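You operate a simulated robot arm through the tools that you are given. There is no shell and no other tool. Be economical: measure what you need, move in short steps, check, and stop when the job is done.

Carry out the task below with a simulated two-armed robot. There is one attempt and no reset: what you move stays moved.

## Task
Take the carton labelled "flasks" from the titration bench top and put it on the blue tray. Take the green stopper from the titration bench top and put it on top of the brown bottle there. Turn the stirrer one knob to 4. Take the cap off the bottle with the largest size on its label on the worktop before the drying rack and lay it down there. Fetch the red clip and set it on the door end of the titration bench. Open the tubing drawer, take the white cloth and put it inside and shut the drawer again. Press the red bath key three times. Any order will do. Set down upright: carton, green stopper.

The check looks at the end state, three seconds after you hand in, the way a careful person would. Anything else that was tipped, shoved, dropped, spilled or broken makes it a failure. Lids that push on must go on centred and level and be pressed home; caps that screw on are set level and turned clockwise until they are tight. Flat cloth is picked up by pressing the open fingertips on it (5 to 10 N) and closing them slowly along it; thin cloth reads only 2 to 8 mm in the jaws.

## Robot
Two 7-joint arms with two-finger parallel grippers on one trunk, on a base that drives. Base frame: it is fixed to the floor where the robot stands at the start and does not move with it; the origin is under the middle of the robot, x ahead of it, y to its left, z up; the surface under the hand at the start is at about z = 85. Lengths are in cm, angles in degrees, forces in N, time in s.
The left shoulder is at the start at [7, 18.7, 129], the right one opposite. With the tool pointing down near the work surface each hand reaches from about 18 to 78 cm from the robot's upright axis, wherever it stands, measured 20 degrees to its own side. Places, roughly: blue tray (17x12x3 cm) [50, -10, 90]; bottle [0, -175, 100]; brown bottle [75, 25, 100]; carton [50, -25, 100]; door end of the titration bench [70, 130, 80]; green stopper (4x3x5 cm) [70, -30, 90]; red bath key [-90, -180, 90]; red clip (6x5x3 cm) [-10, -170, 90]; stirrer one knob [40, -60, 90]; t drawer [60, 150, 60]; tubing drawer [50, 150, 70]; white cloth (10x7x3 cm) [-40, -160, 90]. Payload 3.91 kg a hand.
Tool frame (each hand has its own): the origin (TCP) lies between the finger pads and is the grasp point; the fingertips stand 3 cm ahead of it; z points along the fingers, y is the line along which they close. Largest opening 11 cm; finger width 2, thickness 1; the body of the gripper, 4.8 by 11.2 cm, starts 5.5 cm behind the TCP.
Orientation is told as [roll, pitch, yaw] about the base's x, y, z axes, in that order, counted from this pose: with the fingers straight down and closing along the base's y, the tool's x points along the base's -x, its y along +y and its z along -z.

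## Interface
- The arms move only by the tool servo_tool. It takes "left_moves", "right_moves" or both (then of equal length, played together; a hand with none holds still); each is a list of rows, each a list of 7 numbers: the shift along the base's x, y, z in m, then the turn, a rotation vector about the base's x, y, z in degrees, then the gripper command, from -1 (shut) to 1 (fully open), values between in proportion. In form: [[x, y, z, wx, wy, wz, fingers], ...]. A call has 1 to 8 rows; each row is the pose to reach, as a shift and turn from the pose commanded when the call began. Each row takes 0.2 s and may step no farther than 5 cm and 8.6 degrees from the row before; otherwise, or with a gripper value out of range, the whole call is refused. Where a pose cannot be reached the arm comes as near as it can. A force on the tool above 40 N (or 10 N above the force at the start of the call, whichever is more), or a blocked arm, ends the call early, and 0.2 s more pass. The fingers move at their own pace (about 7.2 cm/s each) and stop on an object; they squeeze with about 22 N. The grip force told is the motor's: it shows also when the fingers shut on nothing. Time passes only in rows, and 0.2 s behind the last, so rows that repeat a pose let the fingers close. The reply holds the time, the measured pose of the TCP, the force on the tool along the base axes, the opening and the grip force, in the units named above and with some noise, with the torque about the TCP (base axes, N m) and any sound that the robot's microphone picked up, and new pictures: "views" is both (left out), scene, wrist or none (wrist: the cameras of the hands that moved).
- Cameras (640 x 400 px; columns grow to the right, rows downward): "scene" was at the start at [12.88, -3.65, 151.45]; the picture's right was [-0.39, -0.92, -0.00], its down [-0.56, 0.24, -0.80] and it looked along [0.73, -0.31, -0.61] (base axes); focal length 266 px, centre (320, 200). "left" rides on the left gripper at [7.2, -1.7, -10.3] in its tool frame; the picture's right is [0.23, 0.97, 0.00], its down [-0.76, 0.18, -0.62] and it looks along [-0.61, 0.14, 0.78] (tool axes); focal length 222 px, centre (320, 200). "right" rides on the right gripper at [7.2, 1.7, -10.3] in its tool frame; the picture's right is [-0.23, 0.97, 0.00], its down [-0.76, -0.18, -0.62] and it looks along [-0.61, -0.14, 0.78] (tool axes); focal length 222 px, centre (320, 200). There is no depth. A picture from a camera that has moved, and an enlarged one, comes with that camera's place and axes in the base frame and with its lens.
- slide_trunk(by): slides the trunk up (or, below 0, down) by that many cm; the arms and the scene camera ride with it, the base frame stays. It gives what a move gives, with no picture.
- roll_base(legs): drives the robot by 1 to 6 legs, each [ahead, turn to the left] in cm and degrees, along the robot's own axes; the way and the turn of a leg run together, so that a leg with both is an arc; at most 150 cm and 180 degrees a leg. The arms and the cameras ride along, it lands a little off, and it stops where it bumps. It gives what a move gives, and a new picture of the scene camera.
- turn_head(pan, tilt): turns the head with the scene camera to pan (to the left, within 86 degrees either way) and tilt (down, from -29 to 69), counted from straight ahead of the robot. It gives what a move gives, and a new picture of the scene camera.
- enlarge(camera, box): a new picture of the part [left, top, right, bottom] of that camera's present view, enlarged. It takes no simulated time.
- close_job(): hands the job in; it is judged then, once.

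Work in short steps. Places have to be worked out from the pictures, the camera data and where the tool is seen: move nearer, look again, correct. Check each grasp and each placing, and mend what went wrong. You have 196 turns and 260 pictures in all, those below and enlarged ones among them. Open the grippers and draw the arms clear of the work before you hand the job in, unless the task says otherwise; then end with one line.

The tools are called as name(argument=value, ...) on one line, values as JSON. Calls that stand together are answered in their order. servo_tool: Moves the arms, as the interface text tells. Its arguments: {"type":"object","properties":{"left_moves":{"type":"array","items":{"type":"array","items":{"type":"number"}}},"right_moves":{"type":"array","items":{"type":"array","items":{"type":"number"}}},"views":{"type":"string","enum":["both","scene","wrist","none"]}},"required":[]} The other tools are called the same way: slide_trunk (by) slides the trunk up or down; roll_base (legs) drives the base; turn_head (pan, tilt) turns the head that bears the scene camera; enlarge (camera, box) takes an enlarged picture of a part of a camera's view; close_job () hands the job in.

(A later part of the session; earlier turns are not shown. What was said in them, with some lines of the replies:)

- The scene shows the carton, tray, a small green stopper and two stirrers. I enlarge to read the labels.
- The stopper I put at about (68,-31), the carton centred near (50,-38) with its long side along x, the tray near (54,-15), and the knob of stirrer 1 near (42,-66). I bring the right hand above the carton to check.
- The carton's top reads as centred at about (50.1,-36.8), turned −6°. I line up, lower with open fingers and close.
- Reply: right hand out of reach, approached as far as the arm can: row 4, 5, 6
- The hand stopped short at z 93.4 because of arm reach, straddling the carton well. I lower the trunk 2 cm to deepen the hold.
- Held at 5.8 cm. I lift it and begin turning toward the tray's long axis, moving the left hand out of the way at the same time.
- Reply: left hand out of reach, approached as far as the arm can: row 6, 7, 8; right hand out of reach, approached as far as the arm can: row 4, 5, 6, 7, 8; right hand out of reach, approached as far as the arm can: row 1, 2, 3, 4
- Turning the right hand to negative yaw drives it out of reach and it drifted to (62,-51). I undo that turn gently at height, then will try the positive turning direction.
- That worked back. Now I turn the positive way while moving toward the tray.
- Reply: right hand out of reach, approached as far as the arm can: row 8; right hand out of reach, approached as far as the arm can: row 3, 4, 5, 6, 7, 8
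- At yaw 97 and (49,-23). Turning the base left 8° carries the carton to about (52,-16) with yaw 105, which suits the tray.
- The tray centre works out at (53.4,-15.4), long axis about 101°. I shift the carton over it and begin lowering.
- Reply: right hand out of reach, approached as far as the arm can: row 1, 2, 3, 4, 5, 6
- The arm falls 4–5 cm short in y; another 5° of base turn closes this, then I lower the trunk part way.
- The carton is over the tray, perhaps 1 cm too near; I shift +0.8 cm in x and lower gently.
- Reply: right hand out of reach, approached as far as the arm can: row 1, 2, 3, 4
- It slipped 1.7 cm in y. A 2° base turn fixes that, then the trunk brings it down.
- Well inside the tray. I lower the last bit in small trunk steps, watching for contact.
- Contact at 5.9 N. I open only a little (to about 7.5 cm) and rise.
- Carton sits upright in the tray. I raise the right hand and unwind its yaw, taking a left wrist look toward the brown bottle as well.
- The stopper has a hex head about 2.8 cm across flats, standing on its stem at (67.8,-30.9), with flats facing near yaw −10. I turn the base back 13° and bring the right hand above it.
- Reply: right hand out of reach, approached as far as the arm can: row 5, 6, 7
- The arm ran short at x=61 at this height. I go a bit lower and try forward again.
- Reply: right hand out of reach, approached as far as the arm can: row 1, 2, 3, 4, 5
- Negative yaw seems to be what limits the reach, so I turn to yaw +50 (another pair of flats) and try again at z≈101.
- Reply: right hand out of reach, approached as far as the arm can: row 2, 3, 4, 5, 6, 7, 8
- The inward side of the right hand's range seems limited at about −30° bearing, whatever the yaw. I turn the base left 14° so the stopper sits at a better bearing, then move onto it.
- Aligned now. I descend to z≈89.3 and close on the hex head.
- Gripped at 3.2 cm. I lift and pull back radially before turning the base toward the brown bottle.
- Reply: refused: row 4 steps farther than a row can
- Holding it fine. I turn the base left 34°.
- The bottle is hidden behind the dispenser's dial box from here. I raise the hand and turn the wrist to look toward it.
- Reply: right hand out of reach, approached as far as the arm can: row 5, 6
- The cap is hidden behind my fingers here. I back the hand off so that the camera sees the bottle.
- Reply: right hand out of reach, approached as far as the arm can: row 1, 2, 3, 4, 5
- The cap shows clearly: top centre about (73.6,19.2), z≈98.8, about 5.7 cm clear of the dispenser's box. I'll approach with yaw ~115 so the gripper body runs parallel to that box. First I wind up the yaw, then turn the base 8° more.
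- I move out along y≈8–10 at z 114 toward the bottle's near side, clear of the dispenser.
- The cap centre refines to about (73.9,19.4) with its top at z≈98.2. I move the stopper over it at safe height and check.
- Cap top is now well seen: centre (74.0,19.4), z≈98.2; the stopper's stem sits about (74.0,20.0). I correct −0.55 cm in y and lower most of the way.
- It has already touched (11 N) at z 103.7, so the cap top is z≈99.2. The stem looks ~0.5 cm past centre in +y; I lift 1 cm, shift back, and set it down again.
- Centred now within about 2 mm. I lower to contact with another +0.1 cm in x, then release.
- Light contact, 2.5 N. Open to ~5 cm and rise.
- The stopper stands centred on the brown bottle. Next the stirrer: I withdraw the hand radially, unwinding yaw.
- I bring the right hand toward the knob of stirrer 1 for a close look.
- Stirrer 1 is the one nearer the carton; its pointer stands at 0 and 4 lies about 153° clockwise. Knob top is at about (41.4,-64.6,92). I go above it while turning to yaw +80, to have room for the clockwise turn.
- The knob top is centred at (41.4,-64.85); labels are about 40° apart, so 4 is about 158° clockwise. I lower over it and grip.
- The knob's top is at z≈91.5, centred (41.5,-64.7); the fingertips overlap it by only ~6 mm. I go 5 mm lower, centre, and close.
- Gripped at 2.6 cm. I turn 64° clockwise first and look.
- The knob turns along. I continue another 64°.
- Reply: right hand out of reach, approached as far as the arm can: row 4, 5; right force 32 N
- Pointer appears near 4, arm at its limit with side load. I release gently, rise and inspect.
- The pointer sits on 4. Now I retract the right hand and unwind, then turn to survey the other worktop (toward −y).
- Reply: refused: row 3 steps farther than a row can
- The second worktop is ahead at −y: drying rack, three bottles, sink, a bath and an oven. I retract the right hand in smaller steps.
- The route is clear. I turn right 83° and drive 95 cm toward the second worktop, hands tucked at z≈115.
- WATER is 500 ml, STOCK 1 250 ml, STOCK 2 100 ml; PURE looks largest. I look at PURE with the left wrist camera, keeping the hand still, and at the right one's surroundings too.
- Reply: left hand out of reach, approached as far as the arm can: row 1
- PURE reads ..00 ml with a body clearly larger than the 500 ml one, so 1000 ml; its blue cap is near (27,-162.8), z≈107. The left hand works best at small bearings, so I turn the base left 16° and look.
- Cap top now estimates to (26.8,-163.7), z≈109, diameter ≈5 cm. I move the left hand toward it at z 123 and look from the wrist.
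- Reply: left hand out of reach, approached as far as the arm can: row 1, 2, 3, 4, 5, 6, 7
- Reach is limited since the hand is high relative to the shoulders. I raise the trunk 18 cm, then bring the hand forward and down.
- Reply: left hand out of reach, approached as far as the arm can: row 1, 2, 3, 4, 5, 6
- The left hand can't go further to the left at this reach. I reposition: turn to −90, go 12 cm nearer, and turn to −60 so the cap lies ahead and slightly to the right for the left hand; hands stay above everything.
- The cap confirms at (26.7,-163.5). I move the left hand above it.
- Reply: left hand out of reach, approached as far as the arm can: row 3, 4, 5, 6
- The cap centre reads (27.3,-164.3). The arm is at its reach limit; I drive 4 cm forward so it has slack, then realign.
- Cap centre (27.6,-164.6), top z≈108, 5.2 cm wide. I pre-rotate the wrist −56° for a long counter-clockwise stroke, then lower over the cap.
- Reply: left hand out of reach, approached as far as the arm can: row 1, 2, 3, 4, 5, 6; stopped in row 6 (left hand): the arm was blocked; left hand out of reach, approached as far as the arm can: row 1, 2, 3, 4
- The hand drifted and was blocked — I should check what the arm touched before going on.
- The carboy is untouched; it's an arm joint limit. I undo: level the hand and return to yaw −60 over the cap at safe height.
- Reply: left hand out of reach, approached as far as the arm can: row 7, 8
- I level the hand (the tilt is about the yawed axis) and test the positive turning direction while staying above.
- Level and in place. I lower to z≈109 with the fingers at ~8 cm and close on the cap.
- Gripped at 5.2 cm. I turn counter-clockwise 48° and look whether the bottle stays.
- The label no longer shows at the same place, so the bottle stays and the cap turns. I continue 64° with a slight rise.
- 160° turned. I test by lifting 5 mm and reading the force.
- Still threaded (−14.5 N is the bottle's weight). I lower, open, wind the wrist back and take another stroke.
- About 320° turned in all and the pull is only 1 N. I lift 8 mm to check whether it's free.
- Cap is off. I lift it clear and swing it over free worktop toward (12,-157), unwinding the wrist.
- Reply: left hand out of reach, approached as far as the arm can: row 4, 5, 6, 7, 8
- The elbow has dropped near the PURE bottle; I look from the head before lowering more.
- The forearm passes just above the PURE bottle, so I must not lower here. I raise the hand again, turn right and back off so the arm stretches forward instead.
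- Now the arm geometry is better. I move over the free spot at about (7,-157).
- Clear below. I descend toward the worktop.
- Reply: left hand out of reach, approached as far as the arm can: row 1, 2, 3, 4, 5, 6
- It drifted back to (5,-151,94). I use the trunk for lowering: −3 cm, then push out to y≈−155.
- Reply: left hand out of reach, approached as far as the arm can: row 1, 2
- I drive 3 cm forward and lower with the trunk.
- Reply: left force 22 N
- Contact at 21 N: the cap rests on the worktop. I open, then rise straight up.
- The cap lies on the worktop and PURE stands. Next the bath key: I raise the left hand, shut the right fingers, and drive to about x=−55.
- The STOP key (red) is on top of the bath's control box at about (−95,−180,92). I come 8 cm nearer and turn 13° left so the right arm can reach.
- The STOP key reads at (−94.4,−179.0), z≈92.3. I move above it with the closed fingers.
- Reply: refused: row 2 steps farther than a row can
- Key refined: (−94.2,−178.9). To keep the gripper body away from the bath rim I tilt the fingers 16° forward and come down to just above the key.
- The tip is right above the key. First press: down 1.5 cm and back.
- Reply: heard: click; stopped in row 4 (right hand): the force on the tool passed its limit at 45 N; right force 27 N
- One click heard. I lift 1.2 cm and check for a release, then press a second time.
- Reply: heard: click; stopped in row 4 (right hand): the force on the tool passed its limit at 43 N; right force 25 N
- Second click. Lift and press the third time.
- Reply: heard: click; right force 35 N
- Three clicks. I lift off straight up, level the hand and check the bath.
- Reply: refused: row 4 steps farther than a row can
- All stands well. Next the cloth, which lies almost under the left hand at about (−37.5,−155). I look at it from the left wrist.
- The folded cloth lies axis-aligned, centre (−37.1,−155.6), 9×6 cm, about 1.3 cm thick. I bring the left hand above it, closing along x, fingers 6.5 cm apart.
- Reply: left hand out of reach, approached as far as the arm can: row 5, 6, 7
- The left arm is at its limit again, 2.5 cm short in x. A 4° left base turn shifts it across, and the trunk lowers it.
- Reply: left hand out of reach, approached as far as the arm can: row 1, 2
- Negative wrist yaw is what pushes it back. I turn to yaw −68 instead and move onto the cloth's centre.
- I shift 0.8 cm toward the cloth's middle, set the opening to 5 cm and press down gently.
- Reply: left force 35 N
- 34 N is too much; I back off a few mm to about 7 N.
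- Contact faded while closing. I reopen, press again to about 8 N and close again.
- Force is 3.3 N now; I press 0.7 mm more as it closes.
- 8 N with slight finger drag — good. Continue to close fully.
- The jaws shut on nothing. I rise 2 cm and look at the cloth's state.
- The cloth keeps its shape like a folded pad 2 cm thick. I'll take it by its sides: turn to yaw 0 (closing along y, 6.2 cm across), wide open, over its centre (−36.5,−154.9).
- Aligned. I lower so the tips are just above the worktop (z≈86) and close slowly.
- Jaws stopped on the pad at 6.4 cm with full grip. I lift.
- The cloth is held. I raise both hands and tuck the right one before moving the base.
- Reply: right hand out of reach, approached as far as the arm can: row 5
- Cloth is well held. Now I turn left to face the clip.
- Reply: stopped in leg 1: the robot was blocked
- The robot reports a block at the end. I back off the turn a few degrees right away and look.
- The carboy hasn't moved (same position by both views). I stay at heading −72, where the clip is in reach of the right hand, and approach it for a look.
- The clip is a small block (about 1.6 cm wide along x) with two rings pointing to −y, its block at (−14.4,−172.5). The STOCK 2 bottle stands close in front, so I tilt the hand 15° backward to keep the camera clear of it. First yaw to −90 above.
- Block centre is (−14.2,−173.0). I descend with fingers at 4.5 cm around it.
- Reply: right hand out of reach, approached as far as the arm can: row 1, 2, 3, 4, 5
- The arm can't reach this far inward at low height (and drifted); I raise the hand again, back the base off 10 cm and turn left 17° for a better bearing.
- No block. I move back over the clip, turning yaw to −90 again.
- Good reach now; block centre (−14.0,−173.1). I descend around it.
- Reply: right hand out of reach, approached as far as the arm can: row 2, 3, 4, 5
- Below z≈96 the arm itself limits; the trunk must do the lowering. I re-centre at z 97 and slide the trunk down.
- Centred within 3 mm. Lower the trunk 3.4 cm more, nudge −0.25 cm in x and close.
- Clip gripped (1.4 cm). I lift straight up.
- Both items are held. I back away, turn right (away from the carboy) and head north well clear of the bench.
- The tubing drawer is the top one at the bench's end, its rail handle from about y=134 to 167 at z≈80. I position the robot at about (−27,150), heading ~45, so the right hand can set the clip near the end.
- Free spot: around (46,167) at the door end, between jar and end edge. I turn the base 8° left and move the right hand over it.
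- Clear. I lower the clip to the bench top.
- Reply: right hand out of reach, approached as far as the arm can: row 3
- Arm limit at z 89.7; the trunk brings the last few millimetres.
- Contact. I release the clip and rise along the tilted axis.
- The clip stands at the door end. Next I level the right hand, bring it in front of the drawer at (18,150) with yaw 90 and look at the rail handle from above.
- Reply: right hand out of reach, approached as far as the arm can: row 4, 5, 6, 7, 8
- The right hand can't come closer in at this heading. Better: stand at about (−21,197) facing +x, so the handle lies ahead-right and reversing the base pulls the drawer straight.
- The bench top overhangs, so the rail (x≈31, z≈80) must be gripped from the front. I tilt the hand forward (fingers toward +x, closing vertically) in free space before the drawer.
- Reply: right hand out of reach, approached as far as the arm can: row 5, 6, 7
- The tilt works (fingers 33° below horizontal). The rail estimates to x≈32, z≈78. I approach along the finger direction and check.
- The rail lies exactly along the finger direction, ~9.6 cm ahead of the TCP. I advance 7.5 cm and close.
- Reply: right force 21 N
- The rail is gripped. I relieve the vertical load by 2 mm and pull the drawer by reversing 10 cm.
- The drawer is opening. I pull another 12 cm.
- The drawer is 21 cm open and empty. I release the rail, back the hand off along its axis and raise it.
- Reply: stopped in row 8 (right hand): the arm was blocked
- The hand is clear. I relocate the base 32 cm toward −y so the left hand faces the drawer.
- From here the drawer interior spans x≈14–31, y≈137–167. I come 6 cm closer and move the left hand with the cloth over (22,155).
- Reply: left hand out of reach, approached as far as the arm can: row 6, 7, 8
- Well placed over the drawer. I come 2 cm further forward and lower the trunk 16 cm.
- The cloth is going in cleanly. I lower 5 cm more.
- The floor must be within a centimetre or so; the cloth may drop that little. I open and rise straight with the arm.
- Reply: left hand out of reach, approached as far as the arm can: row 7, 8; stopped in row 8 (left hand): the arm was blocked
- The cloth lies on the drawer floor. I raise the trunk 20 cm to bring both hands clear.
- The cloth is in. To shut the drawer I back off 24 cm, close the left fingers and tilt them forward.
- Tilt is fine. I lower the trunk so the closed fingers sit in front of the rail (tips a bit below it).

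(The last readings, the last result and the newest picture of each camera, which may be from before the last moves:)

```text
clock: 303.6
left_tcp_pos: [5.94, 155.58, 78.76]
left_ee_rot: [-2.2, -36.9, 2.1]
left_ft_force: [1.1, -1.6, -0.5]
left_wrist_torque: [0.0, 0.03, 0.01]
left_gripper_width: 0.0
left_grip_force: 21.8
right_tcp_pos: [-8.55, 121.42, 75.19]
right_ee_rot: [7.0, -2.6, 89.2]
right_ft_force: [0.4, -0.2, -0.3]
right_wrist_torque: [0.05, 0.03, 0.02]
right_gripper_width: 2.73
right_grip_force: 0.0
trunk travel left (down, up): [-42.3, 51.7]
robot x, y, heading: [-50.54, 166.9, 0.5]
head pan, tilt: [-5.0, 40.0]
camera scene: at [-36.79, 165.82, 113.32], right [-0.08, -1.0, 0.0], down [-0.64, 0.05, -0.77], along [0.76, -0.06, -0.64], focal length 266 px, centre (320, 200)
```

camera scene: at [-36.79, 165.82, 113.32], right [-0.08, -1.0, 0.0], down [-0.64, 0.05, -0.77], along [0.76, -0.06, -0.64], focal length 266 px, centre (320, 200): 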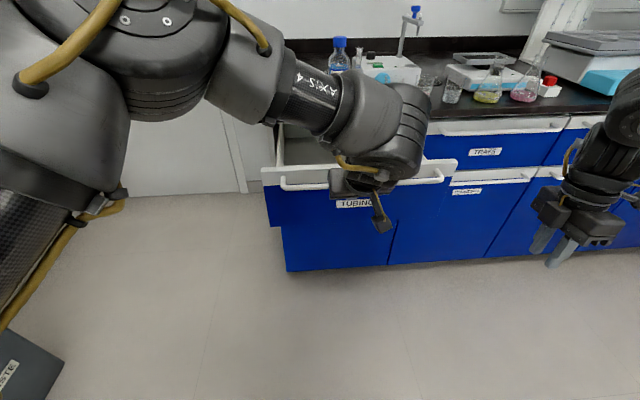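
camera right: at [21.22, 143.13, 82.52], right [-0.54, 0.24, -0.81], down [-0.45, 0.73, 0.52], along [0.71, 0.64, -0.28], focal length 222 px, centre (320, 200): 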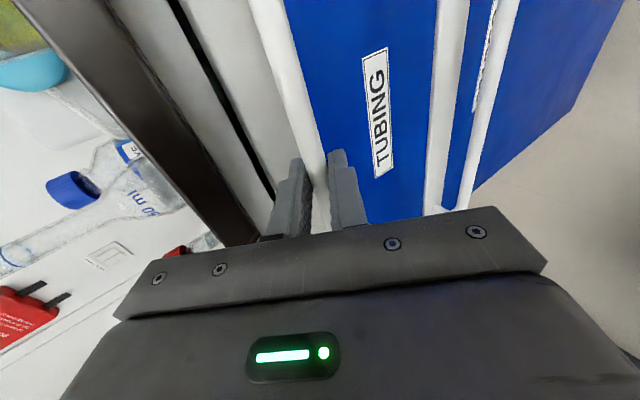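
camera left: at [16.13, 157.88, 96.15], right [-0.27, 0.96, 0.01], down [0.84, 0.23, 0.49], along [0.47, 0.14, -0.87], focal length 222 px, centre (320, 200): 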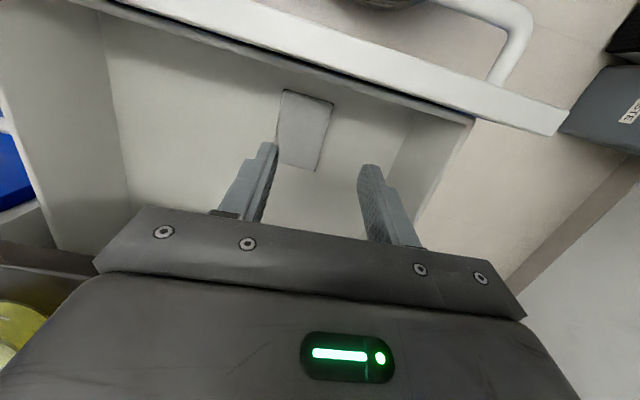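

The fingers are right before the rail. I drive forward 10 cm, then check.

roll_base(legs=[[10, 0]])

```text
clock: 304.8
left_tcp_pos: [16.13, 155.79, 78.83]
left_ee_rot: [-2.3, -36.8, 2.4]
left_ft_force: [-0.1, 0.6, 0.3]
left_wrist_torque: [-0.04, 0.0, -0.01]
left_gripper_width: 0.0
left_grip_force: 22.3
right_tcp_pos: [1.47, 121.5, 75.08]
right_ee_rot: [7.0, -2.7, 89.4]
right_ft_force: [0.2, -0.2, 0.3]
right_wrist_torque: [-0.01, 0.01, 0.02]
right_gripper_width: 2.74
right_grip_force: 0.0
trunk travel left (down, up): [-42.3, 51.7]
robot x, y, heading: [-40.08, 166.65, 0.1]
head pan, tilt: [-5.0, 40.0]
camera scene: at [-26.74, 165.88, 113.33], right [-0.08, -1.0, 0.0], down [-0.64, 0.05, -0.77], along [0.76, -0.06, -0.64], focal length 266 px, centre (320, 200)
```

scene: 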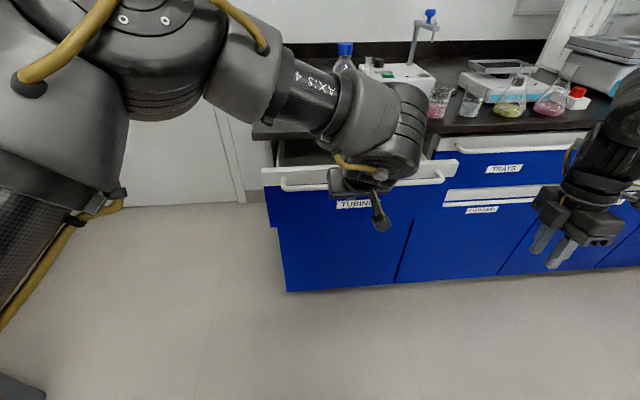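

It slides in with hardly any force. Another 12 cm.

roll_base(legs=[[12, 0]])

```text
clock: 306.0
left_tcp_pos: [28.26, 155.74, 78.83]
left_ee_rot: [-2.3, -36.8, 2.4]
left_ft_force: [1.0, -0.6, -1.1]
left_wrist_torque: [-0.01, -0.01, 0.01]
left_gripper_width: 0.0
left_grip_force: 21.9
right_tcp_pos: [13.59, 121.51, 75.01]
right_ee_rot: [7.1, -2.6, 89.3]
right_ft_force: [0.6, 0.1, -0.1]
right_wrist_torque: [-0.02, 0.05, -0.03]
right_gripper_width: 2.76
right_grip_force: 0.0
trunk travel left (down, up): [-42.3, 51.7]
robot x, y, heading: [-28.2, 166.85, 0.4]
head pan, tilt: [-5.0, 40.0]
camera scene: at [-14.65, 165.91, 113.33], right [-0.08, -1.0, 0.0], down [-0.64, 0.05, -0.77], along [0.76, -0.06, -0.64], focal length 266 px, centre (320, 200)
```

scene: 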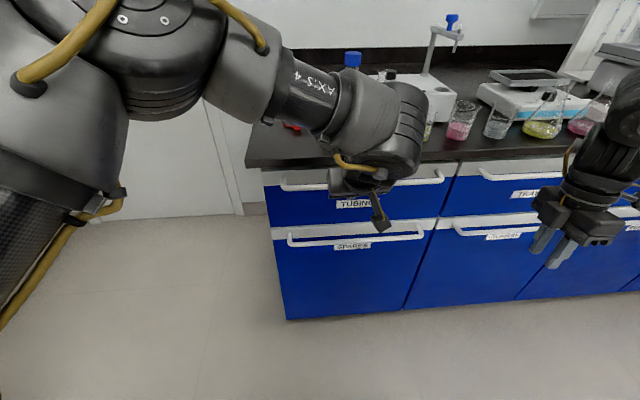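

Almost shut. I push the last bit with the arm until resistance.

servo_tool(left_moves=[[0.006, 0, 0, 0, 0, 0, -1], [0.012, 0, 0, 0, 0, 0, -1], [0.018, 0, 0, 0, 0, 0, -1], [0.024, 0, 0, 0, 0, 0, -1], [0.03, 0, 0, 0, 0, 0, -1]], views="none")

enlarge(camera="scene", box=[240, 130, 560, 330])

```text
clock: 306.9
left_tcp_pos: [29.55, 155.53, 78.4]
left_ee_rot: [-2.0, -35.8, 1.6]
left_ft_force: [-12.4, 1.0, 5.3]
left_wrist_torque: [-0.05, 0.17, -0.08]
left_gripper_width: 0.01
left_grip_force: 22.2
right_tcp_pos: [13.38, 121.48, 75.24]
right_ee_rot: [6.9, -2.6, 89.3]
right_ft_force: [-0.2, 1.0, -1.2]
right_wrist_torque: [0.01, 0.04, -0.02]
right_gripper_width: 2.75
right_grip_force: 0.1
trunk travel left (down, up): [-42.3, 51.7]
robot x, y, heading: [-28.41, 166.77, 0.1]
head pan, tilt: [-5.0, 40.0]
stopped in row 4 (left hand): the force on the tool passed its limit at 49 N (the readings are from after the stop); the commanded pose is now the measured one
```

```text
2.00 times, centred on (400, 230) of scene
camera zoom: at [-14.8, 165.89, 113.35], right [-0.08, -1.0, 0.0], down [-0.64, 0.05, -0.77], along [0.76, -0.06, -0.64], focal length 531 px, centre (160, 140)
```

zoom: 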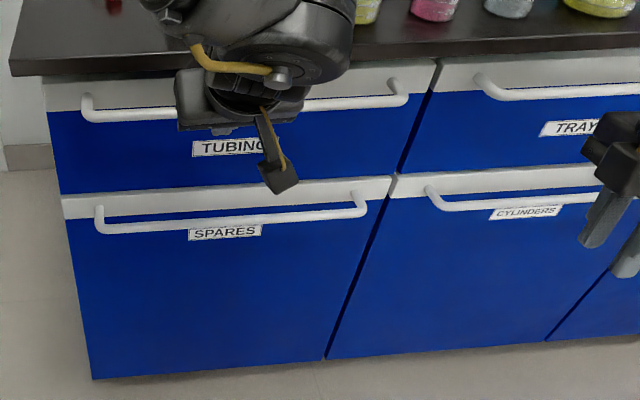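

Hard stop and the front is flush with its neighbours: shut. I back off 25 cm, raise the trunk and inspect.

roll_base(legs=[[-25, 0]])

slide_trunk(by=30)

servo_tool(left_moves=[[0, 0, 0, 0, 8, 0, 0], [0, 0, 0, 0, 16, 0, 1], [0, 0, 0, 0, 24, 0, 1], [0, 0, 0, 0, 32, 0, 1], [0, 0, 0, 0, 36, 0, 1]], right_moves=[[0, 0, 0, 0, 0, 0, 0], [0, 0, 0, 0, 0, 0, 1], [0, 0, 0, 0, 0, 0, 1], [0, 0, 0, 0, 0, 0, 1], [0, 0, 0, 0, 0, 0, 1]], views="scene")

enlarge(camera="scene", box=[240, 110, 480, 290])

```text
clock: 308.8
left_tcp_pos: [3.68, 155.55, 78.48]
left_ee_rot: [-1.9, -36.0, 1.8]
left_ft_force: [-0.3, -0.2, 0.1]
left_wrist_torque: [0.0, 0.04, -0.01]
left_gripper_width: 0.02
left_grip_force: 21.7
right_tcp_pos: [-12.44, 121.46, 75.23]
right_ee_rot: [6.9, -2.6, 89.3]
right_ft_force: [0.4, 0.3, -0.2]
right_wrist_torque: [0.01, 0.01, -0.01]
right_gripper_width: 2.78
right_grip_force: 0.1
trunk travel left (down, up): [-42.3, 51.7]
robot x, y, heading: [-54.04, 166.7, 0.1]
head pan, tilt: [-5.0, 40.0]
camera scene: at [-40.76, 165.83, 113.36], right [-0.08, -1.0, 0.0], down [-0.64, 0.05, -0.77], along [0.76, -0.06, -0.64], focal length 266 px, centre (320, 200)
```

scene: 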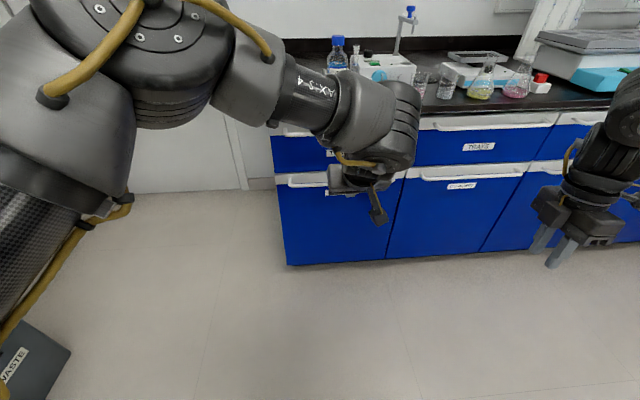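

```text
clock: 311.8
left_tcp_pos: [3.82, 155.47, 108.4]
left_ee_rot: [-2.0, -35.9, 1.8]
left_ft_force: [-0.3, 0.7, -0.5]
left_wrist_torque: [0.02, 0.0, 0.05]
left_gripper_width: 0.0
left_grip_force: 21.6
right_tcp_pos: [-12.41, 121.3, 105.14]
right_ee_rot: [6.9, -2.6, 89.3]
right_ft_force: [0.5, -0.6, 0.5]
right_wrist_torque: [0.0, 0.03, -0.01]
right_gripper_width: 2.74
right_grip_force: 0.1
trunk travel left (down, up): [-72.3, 21.7]
robot x, y, heading: [-54.02, 166.52, 0.3]
head pan, tilt: [-5.0, 40.0]
```

```text
clock: 313.0
left_tcp_pos: [3.02, 158.02, 108.71]
left_ee_rot: [-2.0, 0.2, 2.4]
left_ft_force: [-0.1, 0.1, 0.1]
left_wrist_torque: [-0.01, -0.01, -0.01]
left_gripper_width: 11.0
left_grip_force: 0.1
left hand out of reach, approached as far as the arm can: row 3, 4, 5
right_tcp_pos: [-12.39, 121.39, 105.11]
right_ee_rot: [6.9, -2.6, 89.2]
right_ft_force: [-0.2, 0.1, -0.2]
right_wrist_torque: [-0.02, 0.01, 0.0]
right_gripper_width: 10.97
right_grip_force: 0.0
trunk travel left (down, up): [-72.3, 21.7]
robot x, y, heading: [-53.84, 167.07, -0.0]
head pan, tilt: [-5.0, 40.0]
camera scene: at [-40.66, 165.79, 143.35], right [-0.08, -1.0, 0.0], down [-0.64, 0.05, -0.77], along [0.76, -0.06, -0.64], focal length 266 px, centre (320, 200)
```

scene: 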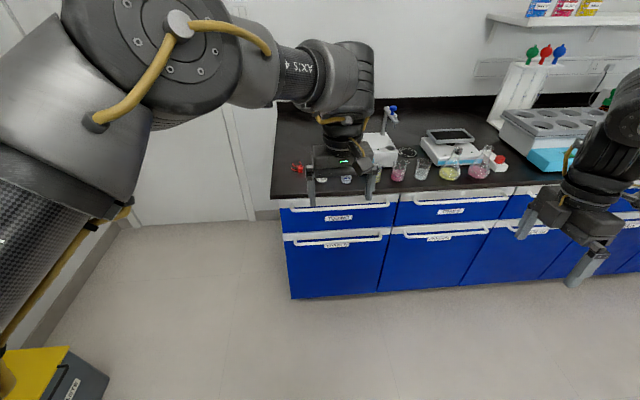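

```text
2.22 times, centred on (360, 200) of scene
camera zoom: at [-40.66, 165.79, 143.35], right [-0.08, -1.0, 0.0], down [-0.64, 0.05, -0.77], along [0.76, -0.06, -0.64], focal length 590 px, centre (231, 200)
```

zoom: 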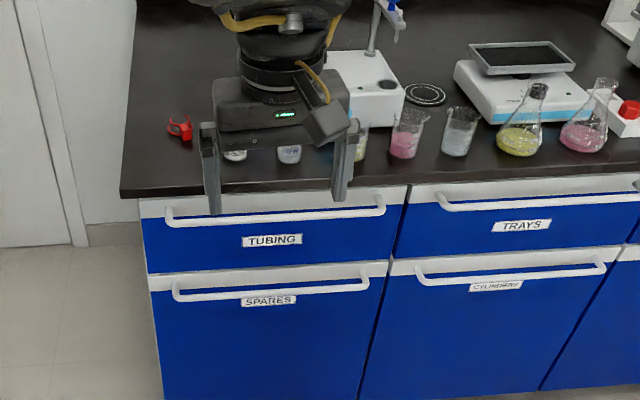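

The drawer is shut and flush, the clip stands at the door end. A last look along the bench at the stopper on the brown bottle and the carton.

turn_head(pan=-52, tilt=18)

enlarge(camera="scene", box=[250, 120, 400, 240])

```text
clock: 314.1
left_tcp_pos: [3.19, 158.09, 108.48]
left_ee_rot: [-1.6, 0.1, 2.4]
left_ft_force: [-0.5, -1.2, -0.2]
left_wrist_torque: [0.02, -0.01, -0.02]
left_gripper_width: 11.02
left_grip_force: 0.1
right_tcp_pos: [-12.46, 121.5, 105.19]
right_ee_rot: [6.9, -2.5, 89.4]
right_ft_force: [-0.5, -0.2, 0.7]
right_wrist_torque: [-0.03, -0.01, 0.01]
right_gripper_width: 11.02
right_grip_force: 0.0
trunk travel left (down, up): [-72.3, 21.7]
robot x, y, heading: [-54.28, 166.66, 0.2]
head pan, tilt: [-52.0, 18.0]
camera scene: at [-43.35, 159.2, 146.81], right [-0.79, -0.62, 0.0], down [-0.19, 0.24, -0.95], along [0.59, -0.75, -0.31], focal length 266 px, centre (320, 200)
```

scene: 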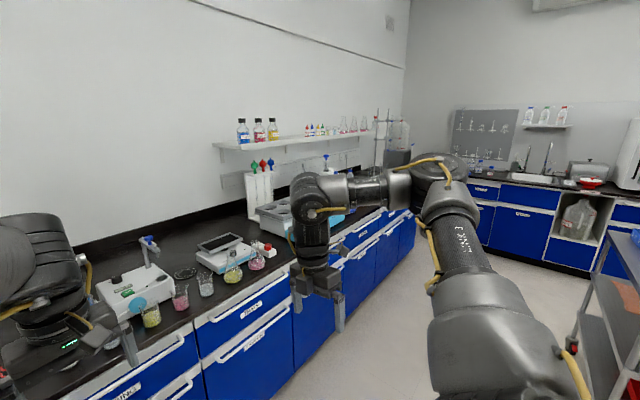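

```text
3.33 times, centred on (325, 180) of scene
camera zoom: at [-43.35, 159.2, 146.81], right [-0.79, -0.62, 0.0], down [-0.19, 0.24, -0.95], along [0.59, -0.75, -0.31], focal length 886 px, centre (303, 267)
```

zoom: 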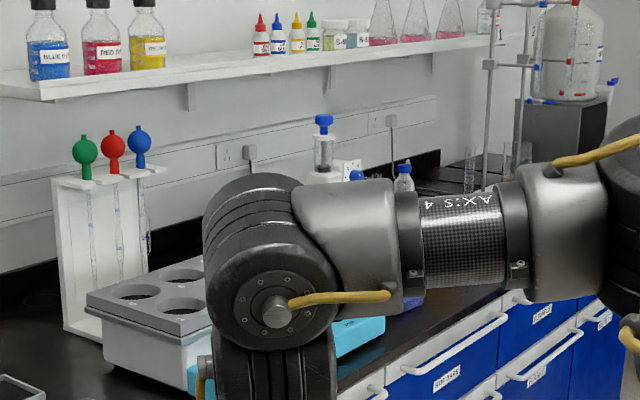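

Nothing looks disturbed, although my own arm hides the stopper from here; it stood centred when I left it. Both grippers are open and clear of the work, so I hand in.

close_job()

```text
The job is handed in.
```

All seven tasks are done and the job is handed in. The last look along the bench was blocked by my own arm, so I could not re-check the green stopper and the carton just before handing in; both were upright when I left them.
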